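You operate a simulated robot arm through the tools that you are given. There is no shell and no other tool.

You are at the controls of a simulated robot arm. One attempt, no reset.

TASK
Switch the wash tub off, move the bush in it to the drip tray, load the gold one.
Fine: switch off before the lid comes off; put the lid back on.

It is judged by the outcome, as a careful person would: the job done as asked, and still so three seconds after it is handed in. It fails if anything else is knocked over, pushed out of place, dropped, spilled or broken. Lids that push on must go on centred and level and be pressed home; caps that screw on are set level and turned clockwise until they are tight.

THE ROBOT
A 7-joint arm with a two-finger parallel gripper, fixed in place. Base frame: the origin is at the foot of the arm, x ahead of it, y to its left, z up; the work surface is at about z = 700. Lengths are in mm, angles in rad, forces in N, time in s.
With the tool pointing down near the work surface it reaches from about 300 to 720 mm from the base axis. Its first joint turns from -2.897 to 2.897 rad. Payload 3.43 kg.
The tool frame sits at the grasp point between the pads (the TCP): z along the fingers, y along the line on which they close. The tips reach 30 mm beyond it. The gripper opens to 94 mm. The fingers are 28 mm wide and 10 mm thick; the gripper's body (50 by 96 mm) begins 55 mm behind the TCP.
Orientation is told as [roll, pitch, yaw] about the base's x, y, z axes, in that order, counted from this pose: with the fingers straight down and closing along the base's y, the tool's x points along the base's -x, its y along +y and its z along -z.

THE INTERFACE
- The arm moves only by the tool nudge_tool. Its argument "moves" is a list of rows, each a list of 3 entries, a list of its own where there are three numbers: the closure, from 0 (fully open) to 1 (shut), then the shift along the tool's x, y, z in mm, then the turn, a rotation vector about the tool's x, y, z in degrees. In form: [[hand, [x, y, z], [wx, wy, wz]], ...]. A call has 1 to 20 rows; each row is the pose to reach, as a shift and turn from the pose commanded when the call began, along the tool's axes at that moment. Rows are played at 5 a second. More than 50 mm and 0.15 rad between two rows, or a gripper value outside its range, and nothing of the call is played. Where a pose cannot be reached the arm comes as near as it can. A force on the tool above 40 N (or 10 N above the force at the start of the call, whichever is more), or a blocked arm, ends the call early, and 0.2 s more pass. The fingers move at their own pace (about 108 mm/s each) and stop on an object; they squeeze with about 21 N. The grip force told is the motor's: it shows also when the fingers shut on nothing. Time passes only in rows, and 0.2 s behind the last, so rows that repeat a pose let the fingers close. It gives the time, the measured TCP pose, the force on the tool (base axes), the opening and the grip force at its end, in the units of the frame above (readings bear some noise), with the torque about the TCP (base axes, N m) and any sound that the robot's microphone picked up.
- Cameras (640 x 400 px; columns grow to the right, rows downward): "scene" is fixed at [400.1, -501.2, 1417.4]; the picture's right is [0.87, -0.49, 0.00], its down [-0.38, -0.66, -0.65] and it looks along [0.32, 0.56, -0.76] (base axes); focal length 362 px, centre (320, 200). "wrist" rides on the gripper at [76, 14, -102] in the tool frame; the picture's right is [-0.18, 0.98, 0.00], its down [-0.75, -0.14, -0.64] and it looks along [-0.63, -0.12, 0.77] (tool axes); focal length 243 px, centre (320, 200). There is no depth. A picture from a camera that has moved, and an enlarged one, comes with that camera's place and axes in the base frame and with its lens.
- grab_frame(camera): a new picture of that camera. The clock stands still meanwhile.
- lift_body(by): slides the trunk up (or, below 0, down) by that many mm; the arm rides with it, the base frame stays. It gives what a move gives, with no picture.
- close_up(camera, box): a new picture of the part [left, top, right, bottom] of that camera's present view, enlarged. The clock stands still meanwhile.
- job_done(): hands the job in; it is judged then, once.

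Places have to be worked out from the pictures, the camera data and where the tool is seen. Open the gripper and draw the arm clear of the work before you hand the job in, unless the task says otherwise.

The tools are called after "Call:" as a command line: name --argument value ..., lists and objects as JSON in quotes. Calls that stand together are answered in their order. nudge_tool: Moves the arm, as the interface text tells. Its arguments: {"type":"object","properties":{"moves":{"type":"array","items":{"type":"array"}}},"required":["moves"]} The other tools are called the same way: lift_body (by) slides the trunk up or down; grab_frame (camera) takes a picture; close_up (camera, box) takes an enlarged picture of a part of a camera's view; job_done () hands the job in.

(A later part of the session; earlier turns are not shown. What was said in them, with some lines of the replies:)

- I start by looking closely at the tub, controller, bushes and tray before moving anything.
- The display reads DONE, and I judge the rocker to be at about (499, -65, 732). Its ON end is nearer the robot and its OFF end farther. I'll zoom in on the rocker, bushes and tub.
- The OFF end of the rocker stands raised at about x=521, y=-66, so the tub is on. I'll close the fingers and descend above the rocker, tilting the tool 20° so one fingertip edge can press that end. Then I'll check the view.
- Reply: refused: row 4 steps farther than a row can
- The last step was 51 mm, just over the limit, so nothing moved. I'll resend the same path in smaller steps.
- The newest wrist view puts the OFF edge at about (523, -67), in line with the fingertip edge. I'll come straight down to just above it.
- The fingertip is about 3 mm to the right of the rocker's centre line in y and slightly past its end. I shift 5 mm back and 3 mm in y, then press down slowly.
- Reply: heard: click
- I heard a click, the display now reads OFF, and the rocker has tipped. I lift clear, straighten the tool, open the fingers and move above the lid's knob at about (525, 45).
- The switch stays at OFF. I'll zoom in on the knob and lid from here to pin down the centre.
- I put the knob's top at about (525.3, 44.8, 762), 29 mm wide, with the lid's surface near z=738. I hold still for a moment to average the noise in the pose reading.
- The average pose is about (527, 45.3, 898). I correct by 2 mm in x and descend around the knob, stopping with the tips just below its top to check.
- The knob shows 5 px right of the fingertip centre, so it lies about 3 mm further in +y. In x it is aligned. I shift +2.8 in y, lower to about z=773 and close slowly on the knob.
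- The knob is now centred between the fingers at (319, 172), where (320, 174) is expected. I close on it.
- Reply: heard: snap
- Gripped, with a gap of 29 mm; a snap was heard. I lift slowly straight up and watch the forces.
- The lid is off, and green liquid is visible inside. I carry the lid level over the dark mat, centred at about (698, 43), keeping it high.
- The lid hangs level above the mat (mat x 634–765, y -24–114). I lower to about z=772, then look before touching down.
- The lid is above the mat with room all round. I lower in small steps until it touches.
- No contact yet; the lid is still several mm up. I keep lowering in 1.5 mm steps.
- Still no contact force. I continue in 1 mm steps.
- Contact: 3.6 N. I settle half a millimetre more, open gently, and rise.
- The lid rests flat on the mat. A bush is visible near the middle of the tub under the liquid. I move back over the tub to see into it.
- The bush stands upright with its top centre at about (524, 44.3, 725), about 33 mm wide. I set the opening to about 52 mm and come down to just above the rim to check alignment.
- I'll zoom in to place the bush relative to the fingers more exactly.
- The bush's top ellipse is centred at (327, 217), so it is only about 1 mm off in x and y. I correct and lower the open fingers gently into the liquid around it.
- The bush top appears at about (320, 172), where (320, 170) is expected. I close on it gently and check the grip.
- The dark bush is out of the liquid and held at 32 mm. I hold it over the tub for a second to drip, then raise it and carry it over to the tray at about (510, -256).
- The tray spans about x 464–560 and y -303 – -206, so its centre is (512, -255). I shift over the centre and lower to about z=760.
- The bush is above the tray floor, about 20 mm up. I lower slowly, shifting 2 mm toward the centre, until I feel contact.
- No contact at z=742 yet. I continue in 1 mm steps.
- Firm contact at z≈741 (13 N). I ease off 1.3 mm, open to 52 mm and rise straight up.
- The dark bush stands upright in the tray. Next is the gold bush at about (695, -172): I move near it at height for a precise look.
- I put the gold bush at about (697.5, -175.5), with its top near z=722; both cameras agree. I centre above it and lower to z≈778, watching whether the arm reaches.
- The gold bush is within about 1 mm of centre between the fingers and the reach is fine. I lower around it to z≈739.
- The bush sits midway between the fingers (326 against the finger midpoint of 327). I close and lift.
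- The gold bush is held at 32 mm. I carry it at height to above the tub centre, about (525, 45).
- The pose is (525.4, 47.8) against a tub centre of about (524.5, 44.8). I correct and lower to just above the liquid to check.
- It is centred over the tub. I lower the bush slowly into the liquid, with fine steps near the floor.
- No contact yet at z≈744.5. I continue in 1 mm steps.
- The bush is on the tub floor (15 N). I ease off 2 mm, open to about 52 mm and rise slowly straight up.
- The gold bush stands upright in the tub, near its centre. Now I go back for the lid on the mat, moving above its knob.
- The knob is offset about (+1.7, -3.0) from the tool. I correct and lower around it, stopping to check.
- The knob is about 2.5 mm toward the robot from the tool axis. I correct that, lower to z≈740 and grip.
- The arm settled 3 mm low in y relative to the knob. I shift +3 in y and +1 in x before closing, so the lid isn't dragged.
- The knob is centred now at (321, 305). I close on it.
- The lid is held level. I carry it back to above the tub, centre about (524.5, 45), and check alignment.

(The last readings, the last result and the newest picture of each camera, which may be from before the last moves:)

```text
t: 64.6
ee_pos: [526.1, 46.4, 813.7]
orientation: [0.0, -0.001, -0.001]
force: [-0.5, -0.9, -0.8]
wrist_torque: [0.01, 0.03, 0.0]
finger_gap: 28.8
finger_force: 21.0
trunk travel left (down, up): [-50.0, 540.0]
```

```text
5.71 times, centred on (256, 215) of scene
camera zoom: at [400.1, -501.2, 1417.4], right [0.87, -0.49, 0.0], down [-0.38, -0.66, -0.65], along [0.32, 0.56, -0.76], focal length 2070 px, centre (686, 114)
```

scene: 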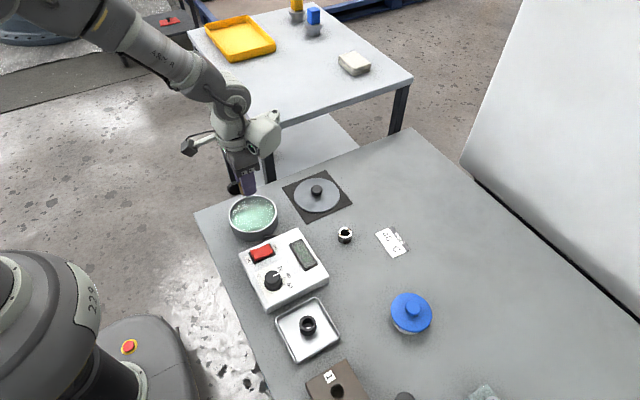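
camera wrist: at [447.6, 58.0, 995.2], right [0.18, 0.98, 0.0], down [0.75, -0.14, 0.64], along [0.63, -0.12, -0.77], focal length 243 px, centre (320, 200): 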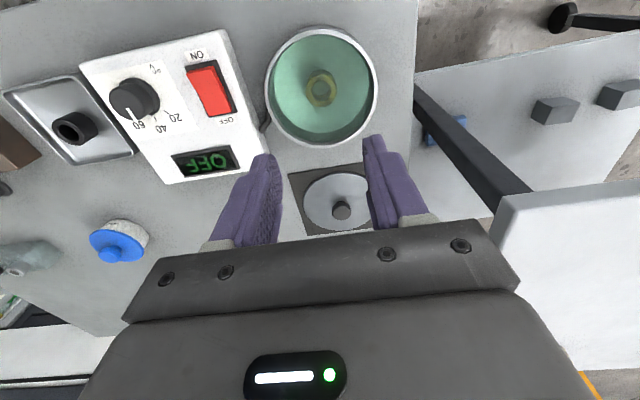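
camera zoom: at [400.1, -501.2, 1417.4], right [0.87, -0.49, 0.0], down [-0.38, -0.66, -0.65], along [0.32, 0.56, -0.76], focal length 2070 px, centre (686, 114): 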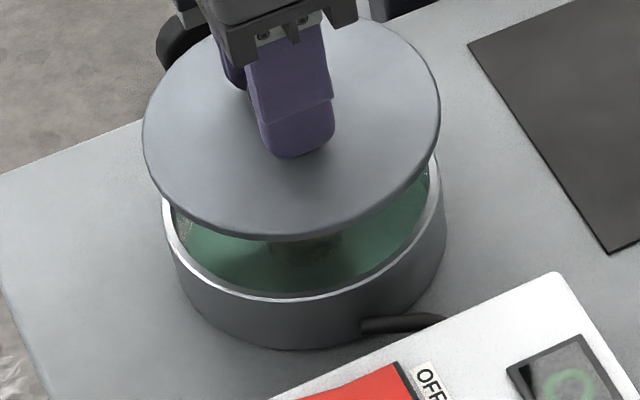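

The lid sits about 1 mm off in x from where it was originally seated, judging by comparison with the first pictures. I correct slightly and lower to just above the rim for another check.

Call:
nudge_tool --moves '[[0.9, [0.8, -0.4, 10], [0, 0, 0]], [0.9, [0.8, -0.4, 20], [0, 0, 0]], [0.9, [0.8, -0.4, 29], [0, 0, 0]], [0.9, [0.8, -0.4, 29], [0, 0, 0]]]'

Call:
nudge_tool --moves '[[0.9, [0, 0, 0], [0, 0, 0]]]'

Call:
close_up --camera "wrist" --box '[210, 30, 430, 220]'

Call:
close_up --camera "scene" --box '[216, 180, 296, 250]'

```text
t: 65.6
ee_pos: [523.6, 46.3, 783.6]
orientation: [0.001, 0.001, 0.001]
force: [-0.7, -1.0, -0.6]
wrist_torque: [-0.02, 0.01, 0.01]
finger_gap: 28.9
finger_force: 21.2
trunk travel left (down, up): [-50.0, 540.0]
```

```text
t: 66.0
ee_pos: [524.2, 46.4, 785.3]
orientation: [0.001, -0.001, 0.001]
force: [0.3, 1.1, 0.3]
wrist_torque: [0.0, 0.0, 0.0]
finger_gap: 28.9
finger_force: 20.4
trunk travel left (down, up): [-50.0, 540.0]
```

```text
2.11 times, centred on (320, 125) of wrist
camera zoom: at [448.8, 60.3, 887.8], right [0.18, 0.98, 0.0], down [0.75, -0.14, 0.64], along [0.63, -0.12, -0.77], focal length 511 px, centre (320, 358)
```

zoom: 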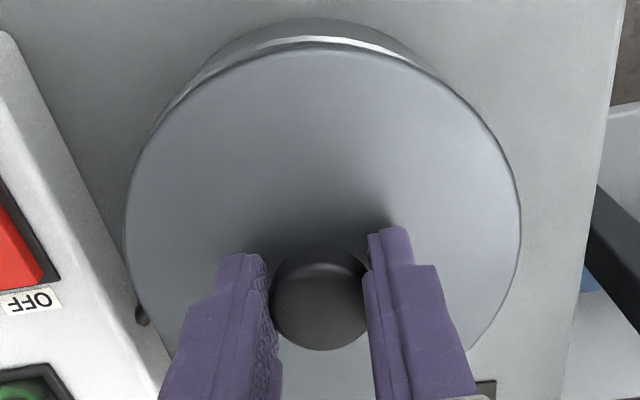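

```text
5.71 times, centred on (256, 215) of scene
camera zoom: at [400.1, -501.2, 1417.4], right [0.87, -0.49, 0.0], down [-0.38, -0.66, -0.65], along [0.32, 0.56, -0.76], focal length 2070 px, centre (686, 114)
```

zoom: 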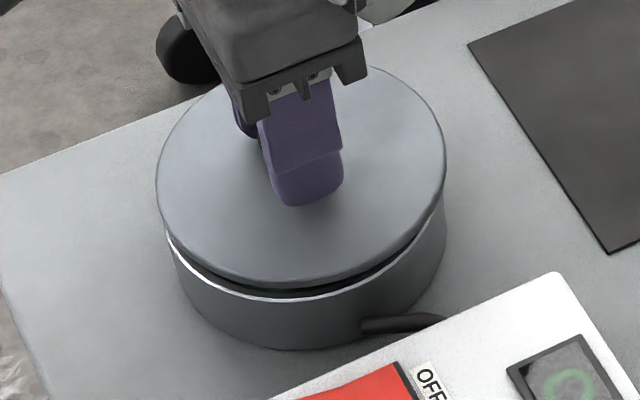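

The lid looks a little right of where it first sat in this view. I'll zoom tightly on both lid edges to measure the offset.

Call:
close_up --camera "scene" --box '[222, 188, 254, 238]'

Call:
close_up --camera "scene" --box '[256, 188, 288, 238]'

Call:
close_up --camera "wrist" --box '[250, 30, 390, 110]'

```text
8.00 times, centred on (238, 213) of scene
camera zoom: at [400.1, -501.2, 1417.4], right [0.87, -0.49, 0.0], down [-0.38, -0.66, -0.65], along [0.32, 0.56, -0.76], focal length 2898 px, centre (976, 96)
```

zoom: 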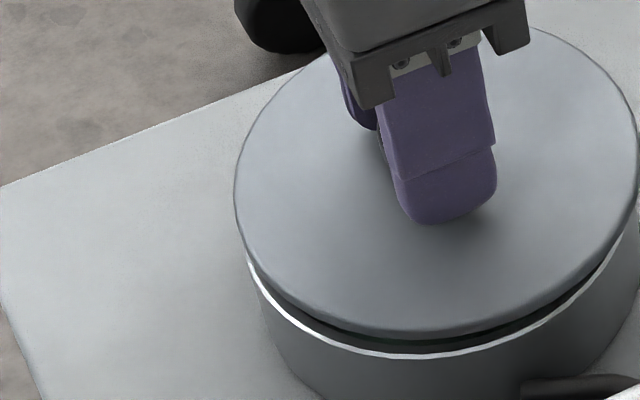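

```text
8.00 times, centred on (272, 213) of scene
camera zoom: at [400.1, -501.2, 1417.4], right [0.87, -0.49, 0.0], down [-0.38, -0.66, -0.65], along [0.32, 0.56, -0.76], focal length 2898 px, centre (704, 96)
```

zoom: 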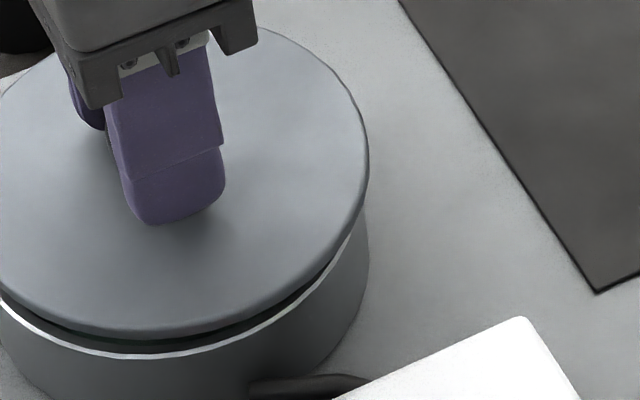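

```text
4.57 times, centred on (320, 70) of wrist
camera zoom: at [448.8, 60.3, 887.8], right [0.18, 0.98, 0.0], down [0.75, -0.14, 0.64], along [0.63, -0.12, -0.77], focal length 1109 px, centre (320, 794)
```

zoom: 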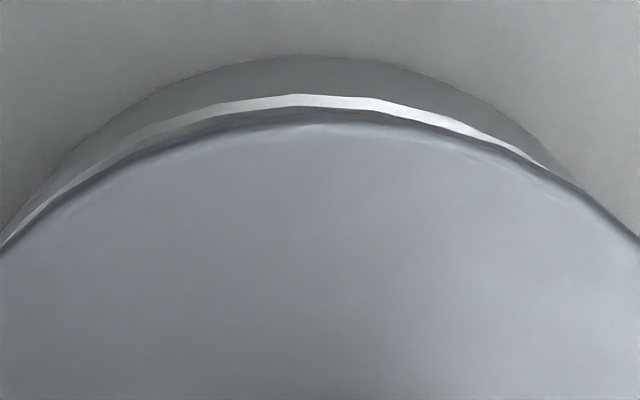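

The two views disagree by a couple of mm, so I'll take tighter zooms of the lid and rim edges before seating it.

Call:
close_up --camera "scene" --box '[222, 196, 238, 222]'

Call:
close_up --camera "scene" --box '[268, 196, 284, 222]'

Call:
close_up --camera "scene" --box '[244, 222, 264, 238]'

Call:
close_up --camera "wrist" --box '[240, 40, 310, 90]'

Call:
close_up --camera "wrist" --box '[330, 40, 400, 90]'

```text
15.38 times, centred on (230, 209) of scene
camera zoom: at [400.1, -501.2, 1417.4], right [0.87, -0.49, 0.0], down [-0.38, -0.66, -0.65], along [0.32, 0.56, -0.76], focal length 5573 px, centre (1705, 62)
```

zoom: 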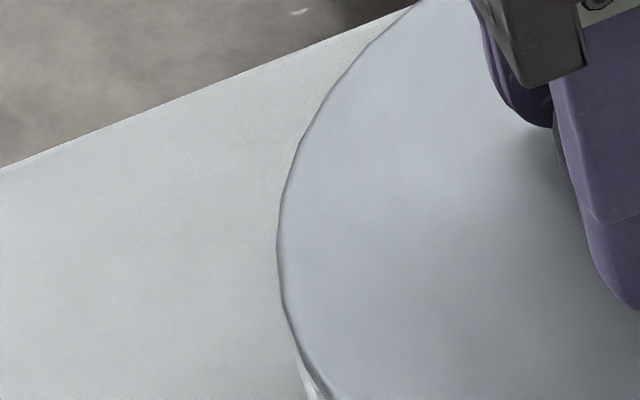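

```text
15.38 times, centred on (276, 209) of scene
camera zoom: at [400.1, -501.2, 1417.4], right [0.87, -0.49, 0.0], down [-0.38, -0.66, -0.65], along [0.32, 0.56, -0.76], focal length 5573 px, centre (997, 62)
```

zoom: 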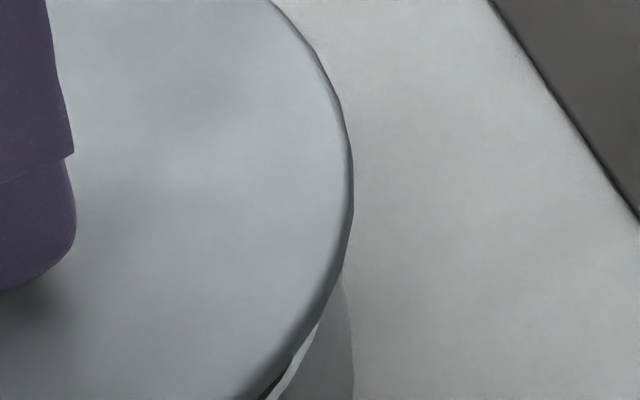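

```text
16.00 times, centred on (254, 230) of scene
camera zoom: at [400.1, -501.2, 1417.4], right [0.87, -0.49, 0.0], down [-0.38, -0.66, -0.65], along [0.32, 0.56, -0.76], focal length 5796 px, centre (1376, -280)
```

zoom: 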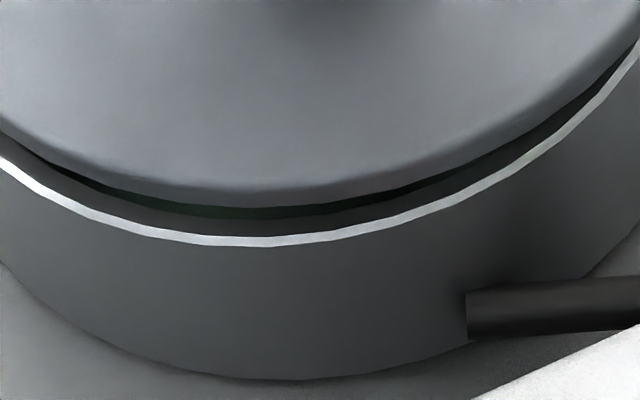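

```text
8.00 times, centred on (275, 65) of wrist
camera zoom: at [448.8, 60.3, 887.8], right [0.18, 0.98, 0.0], down [0.75, -0.14, 0.64], along [0.63, -0.12, -0.77], focal length 1941 px, centre (680, 1280)
```

zoom: 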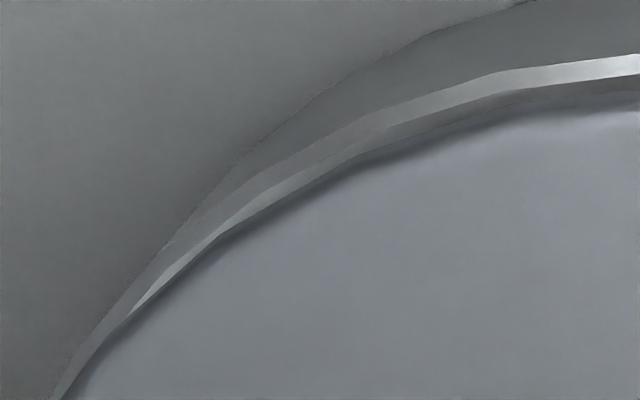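

```text
8.00 times, centred on (365, 65) of wrist
camera zoom: at [448.8, 60.3, 887.8], right [0.18, 0.98, 0.0], down [0.75, -0.14, 0.64], along [0.63, -0.12, -0.77], focal length 1941 px, centre (-40, 1280)
```

zoom: 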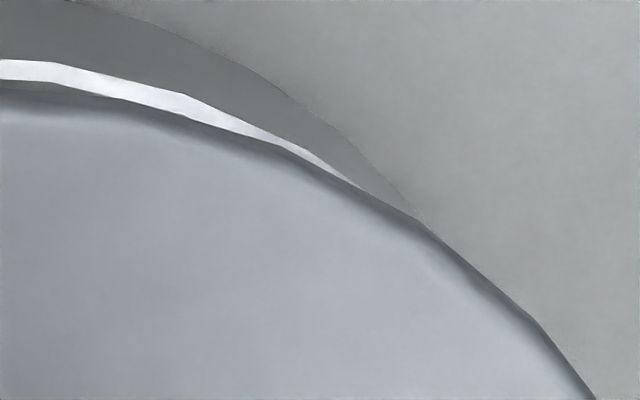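

The tight zooms agree: the lid is about +3.1 mm in x and +1.4 mm in y off the rim. I shift it by that much and re-check before lowering.

Call:
nudge_tool --moves '[[0.9, [1.6, -0.7, 0], [0, 0, 0]], [0.9, [3.1, -1.4, 0], [0, 0, 0]], [0.9, [3.1, -1.4, 0], [0, 0, 0]]]'

Call:
close_up --camera "scene" --box '[222, 196, 238, 222]'

Call:
close_up --camera "scene" --box '[268, 196, 284, 222]'

Call:
close_up --camera "scene" --box '[244, 222, 264, 238]'

Call:
close_up --camera "wrist" --box '[240, 40, 310, 90]'

Call:
close_up --camera "wrist" --box '[330, 40, 400, 90]'

```text
t: 66.8
ee_pos: [520.1, 46.3, 784.2]
orientation: [-0.002, 0.0, -0.001]
force: [-0.5, 0.4, -0.3]
wrist_torque: [0.02, -0.02, 0.03]
finger_gap: 28.8
finger_force: 21.0
trunk travel left (down, up): [-50.0, 540.0]
```

```text
15.38 times, centred on (230, 209) of scene
camera zoom: at [400.1, -501.2, 1417.4], right [0.87, -0.49, 0.0], down [-0.38, -0.66, -0.65], along [0.32, 0.56, -0.76], focal length 5573 px, centre (1705, 62)
```

zoom: 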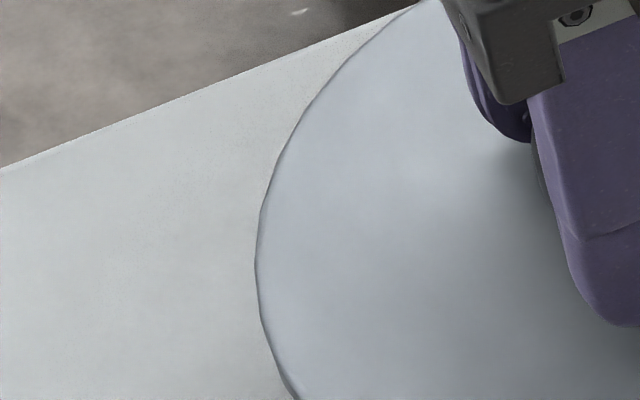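

```text
15.38 times, centred on (276, 209) of scene
camera zoom: at [400.1, -501.2, 1417.4], right [0.87, -0.49, 0.0], down [-0.38, -0.66, -0.65], along [0.32, 0.56, -0.76], focal length 5573 px, centre (997, 62)
```

zoom: 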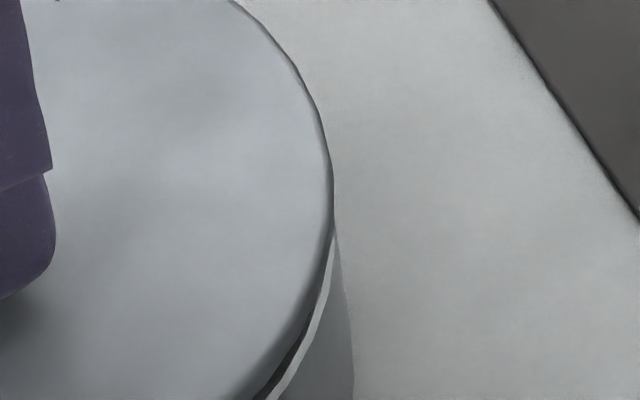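

```text
16.00 times, centred on (254, 230) of scene
camera zoom: at [400.1, -501.2, 1417.4], right [0.87, -0.49, 0.0], down [-0.38, -0.66, -0.65], along [0.32, 0.56, -0.76], focal length 5796 px, centre (1376, -280)
```

zoom: 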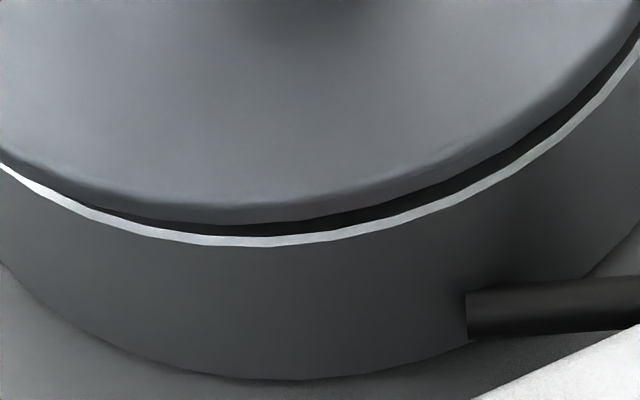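

```text
8.00 times, centred on (275, 65) of wrist
camera zoom: at [444.9, 59.2, 887.8], right [0.18, 0.98, 0.0], down [0.75, -0.14, 0.64], along [0.63, -0.12, -0.77], focal length 1941 px, centre (680, 1280)
```

zoom: 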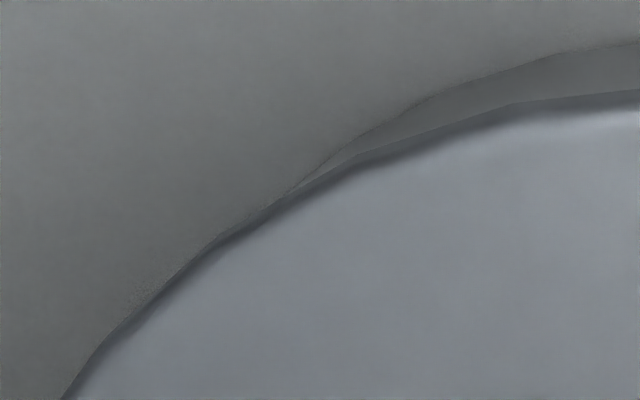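

```text
8.00 times, centred on (365, 65) of wrist
camera zoom: at [444.9, 59.2, 887.8], right [0.18, 0.98, 0.0], down [0.75, -0.14, 0.64], along [0.63, -0.12, -0.77], focal length 1941 px, centre (-40, 1280)
```

zoom: 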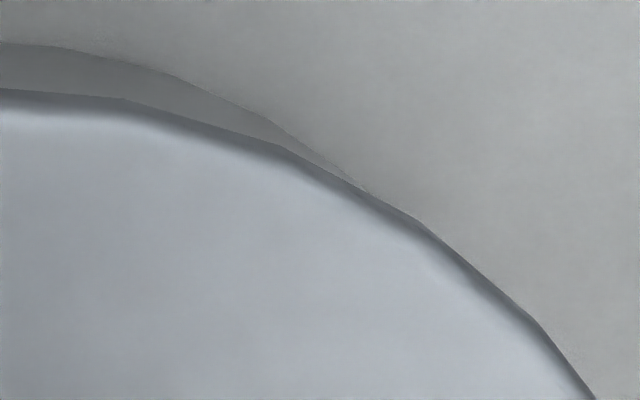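

The lid now overshoots by about 1.4 mm toward the robot, and y matches. I shift +1.3 in x and lower to just above the rim, then check the edges again.

Call:
nudge_tool --moves '[[0.9, [-1.3, 0, 0], [0, 0, 0]], [0.9, [-1.3, 0, 3], [0, 0, 0]], [0.9, [-1.3, 0, 5], [0, 0, 0]], [0.9, [-1.3, 0, 5], [0, 0, 0]]]'

Call:
close_up --camera "scene" --box '[222, 196, 238, 222]'

Call:
close_up --camera "scene" --box '[268, 196, 284, 222]'

Call:
close_up --camera "scene" --box '[244, 222, 264, 238]'

Call:
close_up --camera "wrist" --box '[240, 40, 310, 90]'

Call:
close_up --camera "wrist" --box '[330, 40, 400, 90]'

```text
t: 67.8
ee_pos: [521.7, 45.7, 780.5]
orientation: [0.003, 0.0, 0.001]
force: [0.9, 0.5, -0.3]
wrist_torque: [-0.01, -0.03, -0.01]
finger_gap: 28.6
finger_force: 21.0
trunk travel left (down, up): [-50.0, 540.0]
```

```text
15.38 times, centred on (230, 209) of scene
camera zoom: at [400.1, -501.2, 1417.4], right [0.87, -0.49, 0.0], down [-0.38, -0.66, -0.65], along [0.32, 0.56, -0.76], focal length 5573 px, centre (1705, 62)
```

zoom: 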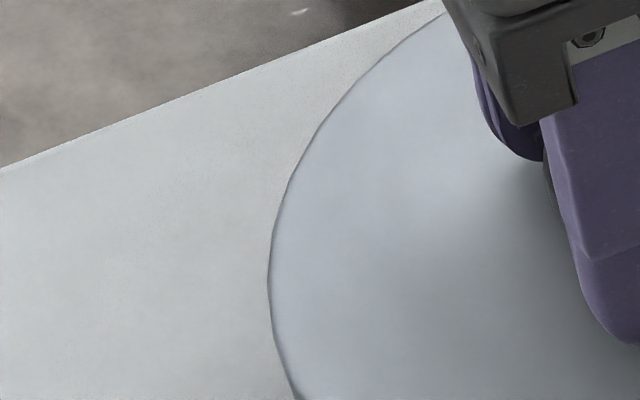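

```text
15.38 times, centred on (276, 209) of scene
camera zoom: at [400.1, -501.2, 1417.4], right [0.87, -0.49, 0.0], down [-0.38, -0.66, -0.65], along [0.32, 0.56, -0.76], focal length 5573 px, centre (997, 62)
```

zoom: 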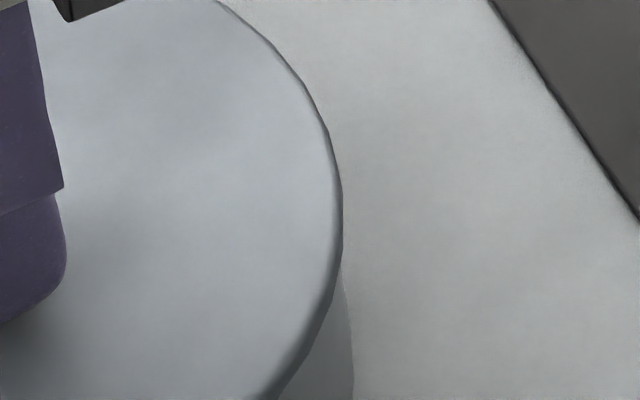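

```text
16.00 times, centred on (254, 230) of scene
camera zoom: at [400.1, -501.2, 1417.4], right [0.87, -0.49, 0.0], down [-0.38, -0.66, -0.65], along [0.32, 0.56, -0.76], focal length 5796 px, centre (1376, -280)
```

zoom: 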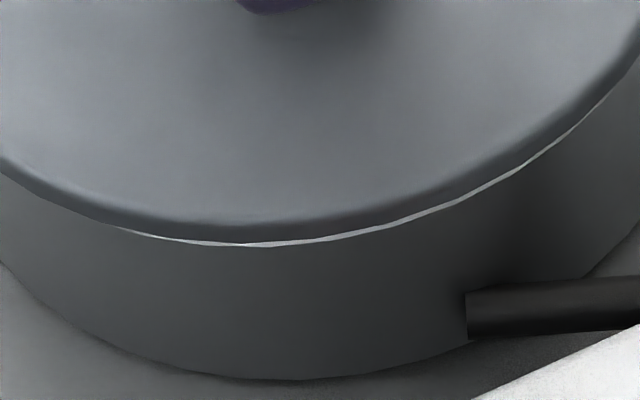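

```text
8.00 times, centred on (275, 65) of wrist
camera zoom: at [445.9, 58.9, 883.0], right [0.18, 0.98, 0.0], down [0.75, -0.14, 0.64], along [0.63, -0.12, -0.77], focal length 1941 px, centre (680, 1280)
```

zoom: 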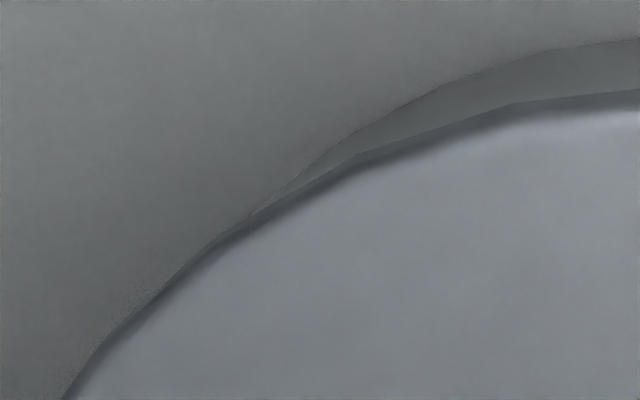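

```text
8.00 times, centred on (365, 65) of wrist
camera zoom: at [445.9, 58.9, 883.0], right [0.18, 0.98, 0.0], down [0.75, -0.14, 0.64], along [0.63, -0.12, -0.77], focal length 1941 px, centre (-40, 1280)
```

zoom: 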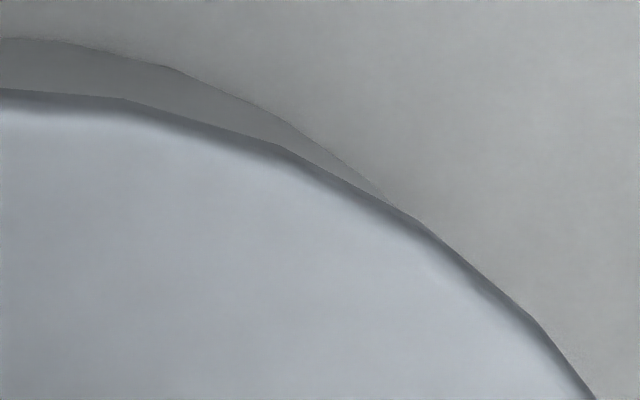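

The lid is centred on the rim to within about 0.6 mm. I apply a tiny correction and lower gently until it meets the rim.

Call:
nudge_tool --moves '[[0.9, [-0.3, -0.3, 1.5], [0, 0, 0]], [0.9, [-0.3, -0.3, 3], [0, 0, 0]], [0.9, [-0.3, -0.3, 4], [0, 0, 0]]]'

Call:
close_up --camera "scene" --box '[216, 180, 296, 250]'

Call:
close_up --camera "scene" --box '[244, 222, 264, 238]'

```text
t: 68.6
ee_pos: [520.2, 46.1, 777.4]
orientation: [0.0, -0.003, -0.001]
force: [-2.1, 1.0, 18.9]
wrist_torque: [-0.11, 0.28, -0.06]
finger_gap: 29.0
finger_force: 20.8
trunk travel left (down, up): [-50.0, 540.0]
heard: snap
```

```text
5.71 times, centred on (256, 215) of scene
camera zoom: at [400.1, -501.2, 1417.4], right [0.87, -0.49, 0.0], down [-0.38, -0.66, -0.65], along [0.32, 0.56, -0.76], focal length 2070 px, centre (686, 114)
```

zoom: 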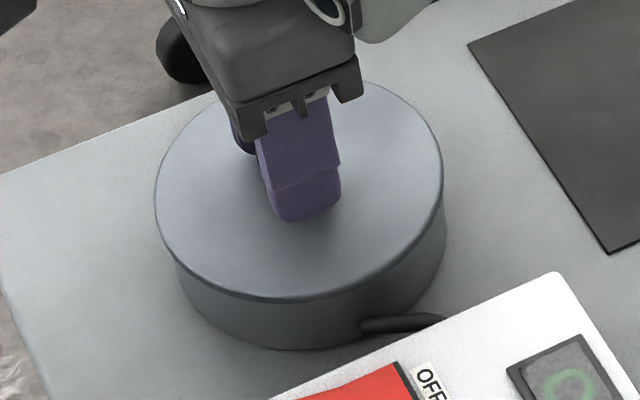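

```text
16.00 times, centred on (254, 230) of scene
camera zoom: at [400.1, -501.2, 1417.4], right [0.87, -0.49, 0.0], down [-0.38, -0.66, -0.65], along [0.32, 0.56, -0.76], focal length 5796 px, centre (1376, -280)
```

zoom: 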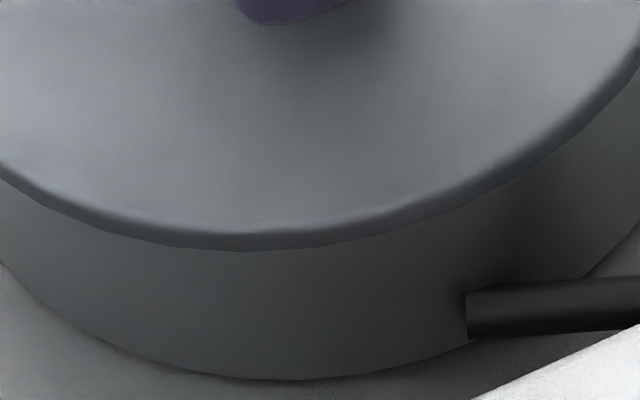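

A snap was heard and the lid matches its original outline (columns 155–443). I press 1.5 mm further to make sure it's home, then relax and release.

Call:
nudge_tool --moves '[[0.9, [0, 0, 0.8], [0, 0, 0]], [0.9, [0, 0, 1.4], [0, 0, 0]]]'

Call:
close_up --camera "scene" --box '[244, 222, 264, 238]'

```text
t: 69.2
ee_pos: [520.8, 45.1, 775.0]
orientation: [0.001, -0.002, -0.003]
force: [2.0, -0.1, 23.2]
wrist_torque: [-0.18, -0.16, 0.04]
finger_gap: 29.1
finger_force: 20.9
trunk travel left (down, up): [-50.0, 540.0]
```

```text
16.00 times, centred on (254, 230) of scene
camera zoom: at [400.1, -501.2, 1417.4], right [0.87, -0.49, 0.0], down [-0.38, -0.66, -0.65], along [0.32, 0.56, -0.76], focal length 5796 px, centre (1376, -280)
```

zoom: 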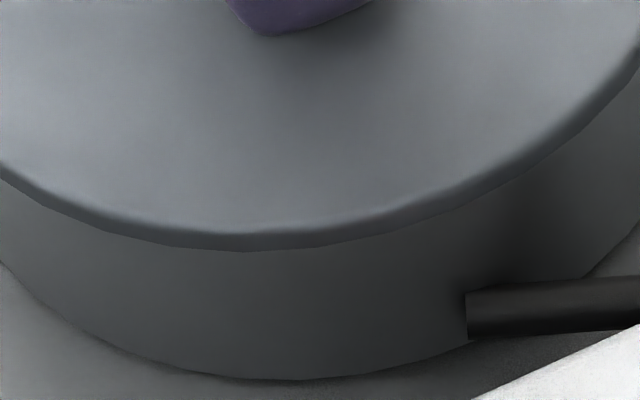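

The lid didn't move under 23 N, so it's home and the fingers only slid slightly. I ease off, open, rise clear, and take pictures.

Call:
nudge_tool --moves '[[0.9, [0, 0, -1.5], [0, 0, 0]], [0.65, [0, 0, -1.5], [0, 0, 0]], [0.5, [0, 0, -1.5], [0, 0, 0]], [0.3, [0, 0, -1.5], [0, 0, 0]], [0.3, [0, 0, -1.5], [0, 0, 0]], [0.3, [0, 0, -20], [0, 0, 0]], [0.3, [0, 0, -60], [0, 0, 0]], [0.3, [0, 0, -100], [0, 0, 0]], [0.3, [0, 0, -145], [0, 0, 0]], [0.3, [0, 0, -190], [0, 0, 0]], [0.3, [0, 0, -190], [0, 0, 0]]]'

Call:
grab_frame --camera "scene"

Call:
close_up --camera "scene" --box '[216, 180, 296, 250]'

Call:
close_up --camera "scene" --box '[230, 250, 390, 370]'

Call:
grab_frame --camera "wrist"

```text
t: 71.6
ee_pos: [523.0, 43.9, 963.0]
orientation: [-0.001, 0.0, 0.001]
force: [-0.8, 0.6, 1.4]
wrist_torque: [-0.01, 0.01, 0.04]
finger_gap: 65.9
finger_force: 0.0
trunk travel left (down, up): [-50.0, 540.0]
```

```text
taken
```

scene: 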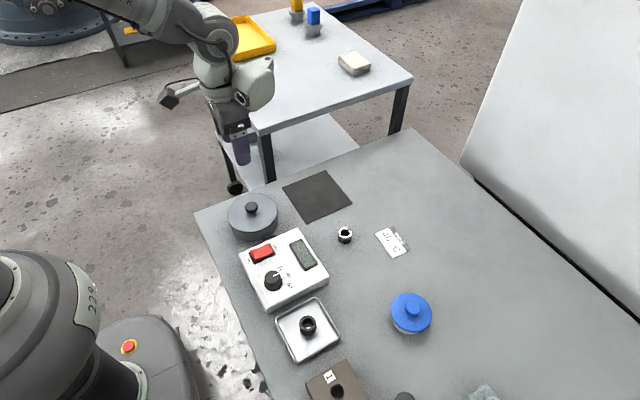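

```text
5.71 times, centred on (256, 215) of scene
camera zoom: at [400.1, -501.2, 1417.4], right [0.87, -0.49, 0.0], down [-0.38, -0.66, -0.65], along [0.32, 0.56, -0.76], focal length 2070 px, centre (686, 114)
```

zoom: 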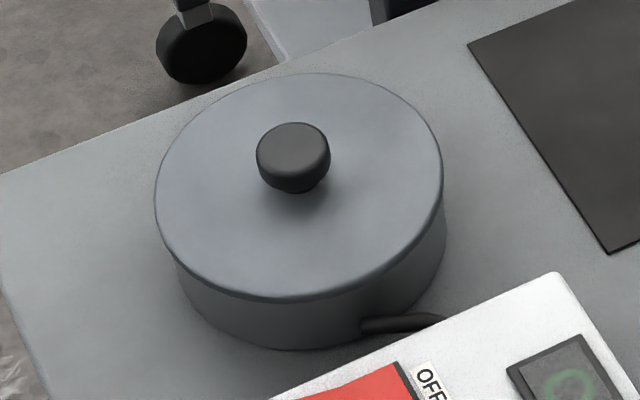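

```text
3.33 times, centred on (310, 310) of scene
camera zoom: at [400.1, -501.2, 1417.4], right [0.87, -0.49, 0.0], down [-0.38, -0.66, -0.65], along [0.32, 0.56, -0.76], focal length 1208 px, centre (353, -167)
```

zoom: 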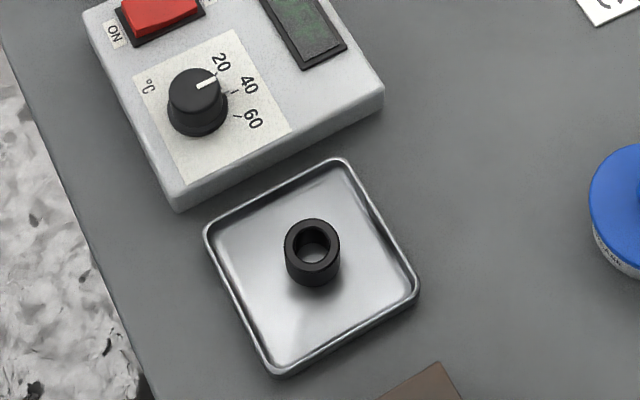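

```text
taken
camera wrist: at [446.4, 59.0, 1066.0], right [0.18, 0.98, 0.0], down [0.75, -0.14, 0.64], along [0.63, -0.12, -0.77], focal length 243 px, centre (320, 200)
```

wrist: 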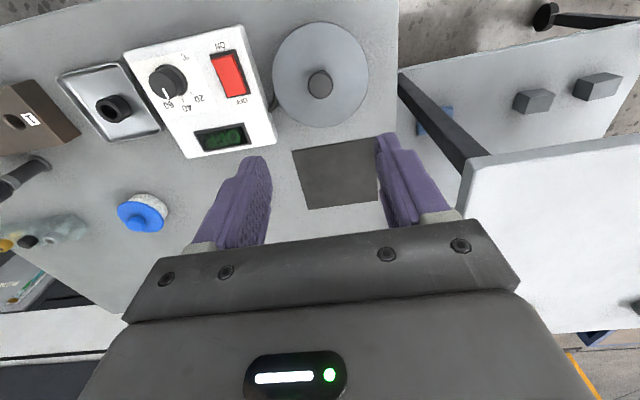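

The lid looks the same as at the start, centred and level. The switch is OFF, the dark bush is in the tray and the dial hasn't moved. I fully open the gripper and draw a little further up before handing in.

Call:
nudge_tool --moves '[[0, [0, 0, -35], [0, 0, 0]], [0, [0, 0, -70], [0, 0, 0]], [0, [0, 0, -70], [0, 0, 0]]]'

Call:
close_up --camera "scene" --box '[200, 160, 440, 310]'

```text
t: 72.4
ee_pos: [521.6, 43.5, 1034.4]
orientation: [0.0, 0.001, 0.0]
force: [-0.7, 1.0, 0.2]
wrist_torque: [-0.02, -0.03, -0.01]
finger_gap: 93.7
finger_force: 0.1
trunk travel left (down, up): [-50.0, 540.0]
```

```text
2.67 times, centred on (320, 235) of scene
camera zoom: at [400.1, -501.2, 1417.4], right [0.87, -0.49, 0.0], down [-0.38, -0.66, -0.65], along [0.32, 0.56, -0.76], focal length 966 px, centre (320, 107)
```

zoom: 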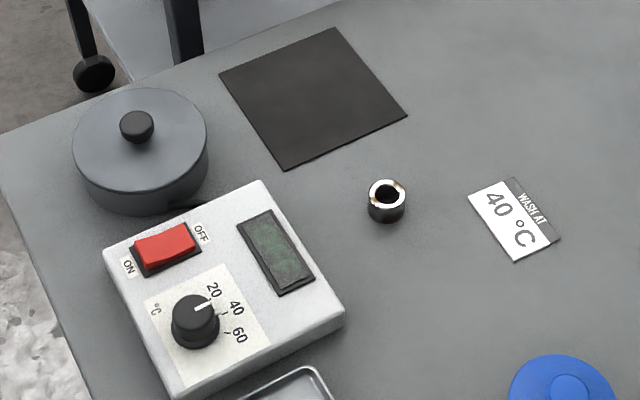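

Everything is in place: tub off, gold bush inside with the lid seated, dark bush in the tray, nothing else moved, and the arm is clear. I hand the job in.

Call:
job_done

```text
The job is handed in.
```

The wash tub is off, the dark bush from the tub is in the drip tray, and the gold bush is in the tub with the lid back on. I've handed the job in; no verdict has come back yet.

- **Switch:** I pressed it to OFF before lifting the lid; it clicked and the display reads OFF.
- **Bushes:** Both are standing upright. The dark one is near the middle of the tray and the gold one near the middle of the tub. I left the silver bush alone.
- **Lid:** It snapped on and didn't move when I pressed again at about 23 N. In the scene camera its outline matches the starting picture, centred and level.
- **Not changed:** I didn't touch the temperature dial, and the tub stays off. The card beside the bushes says to wash at 40 °C, but you didn't ask for that.

In the final pictures I saw no spills and nothing else out of place. The gripper is open and the arm is clear of the work.
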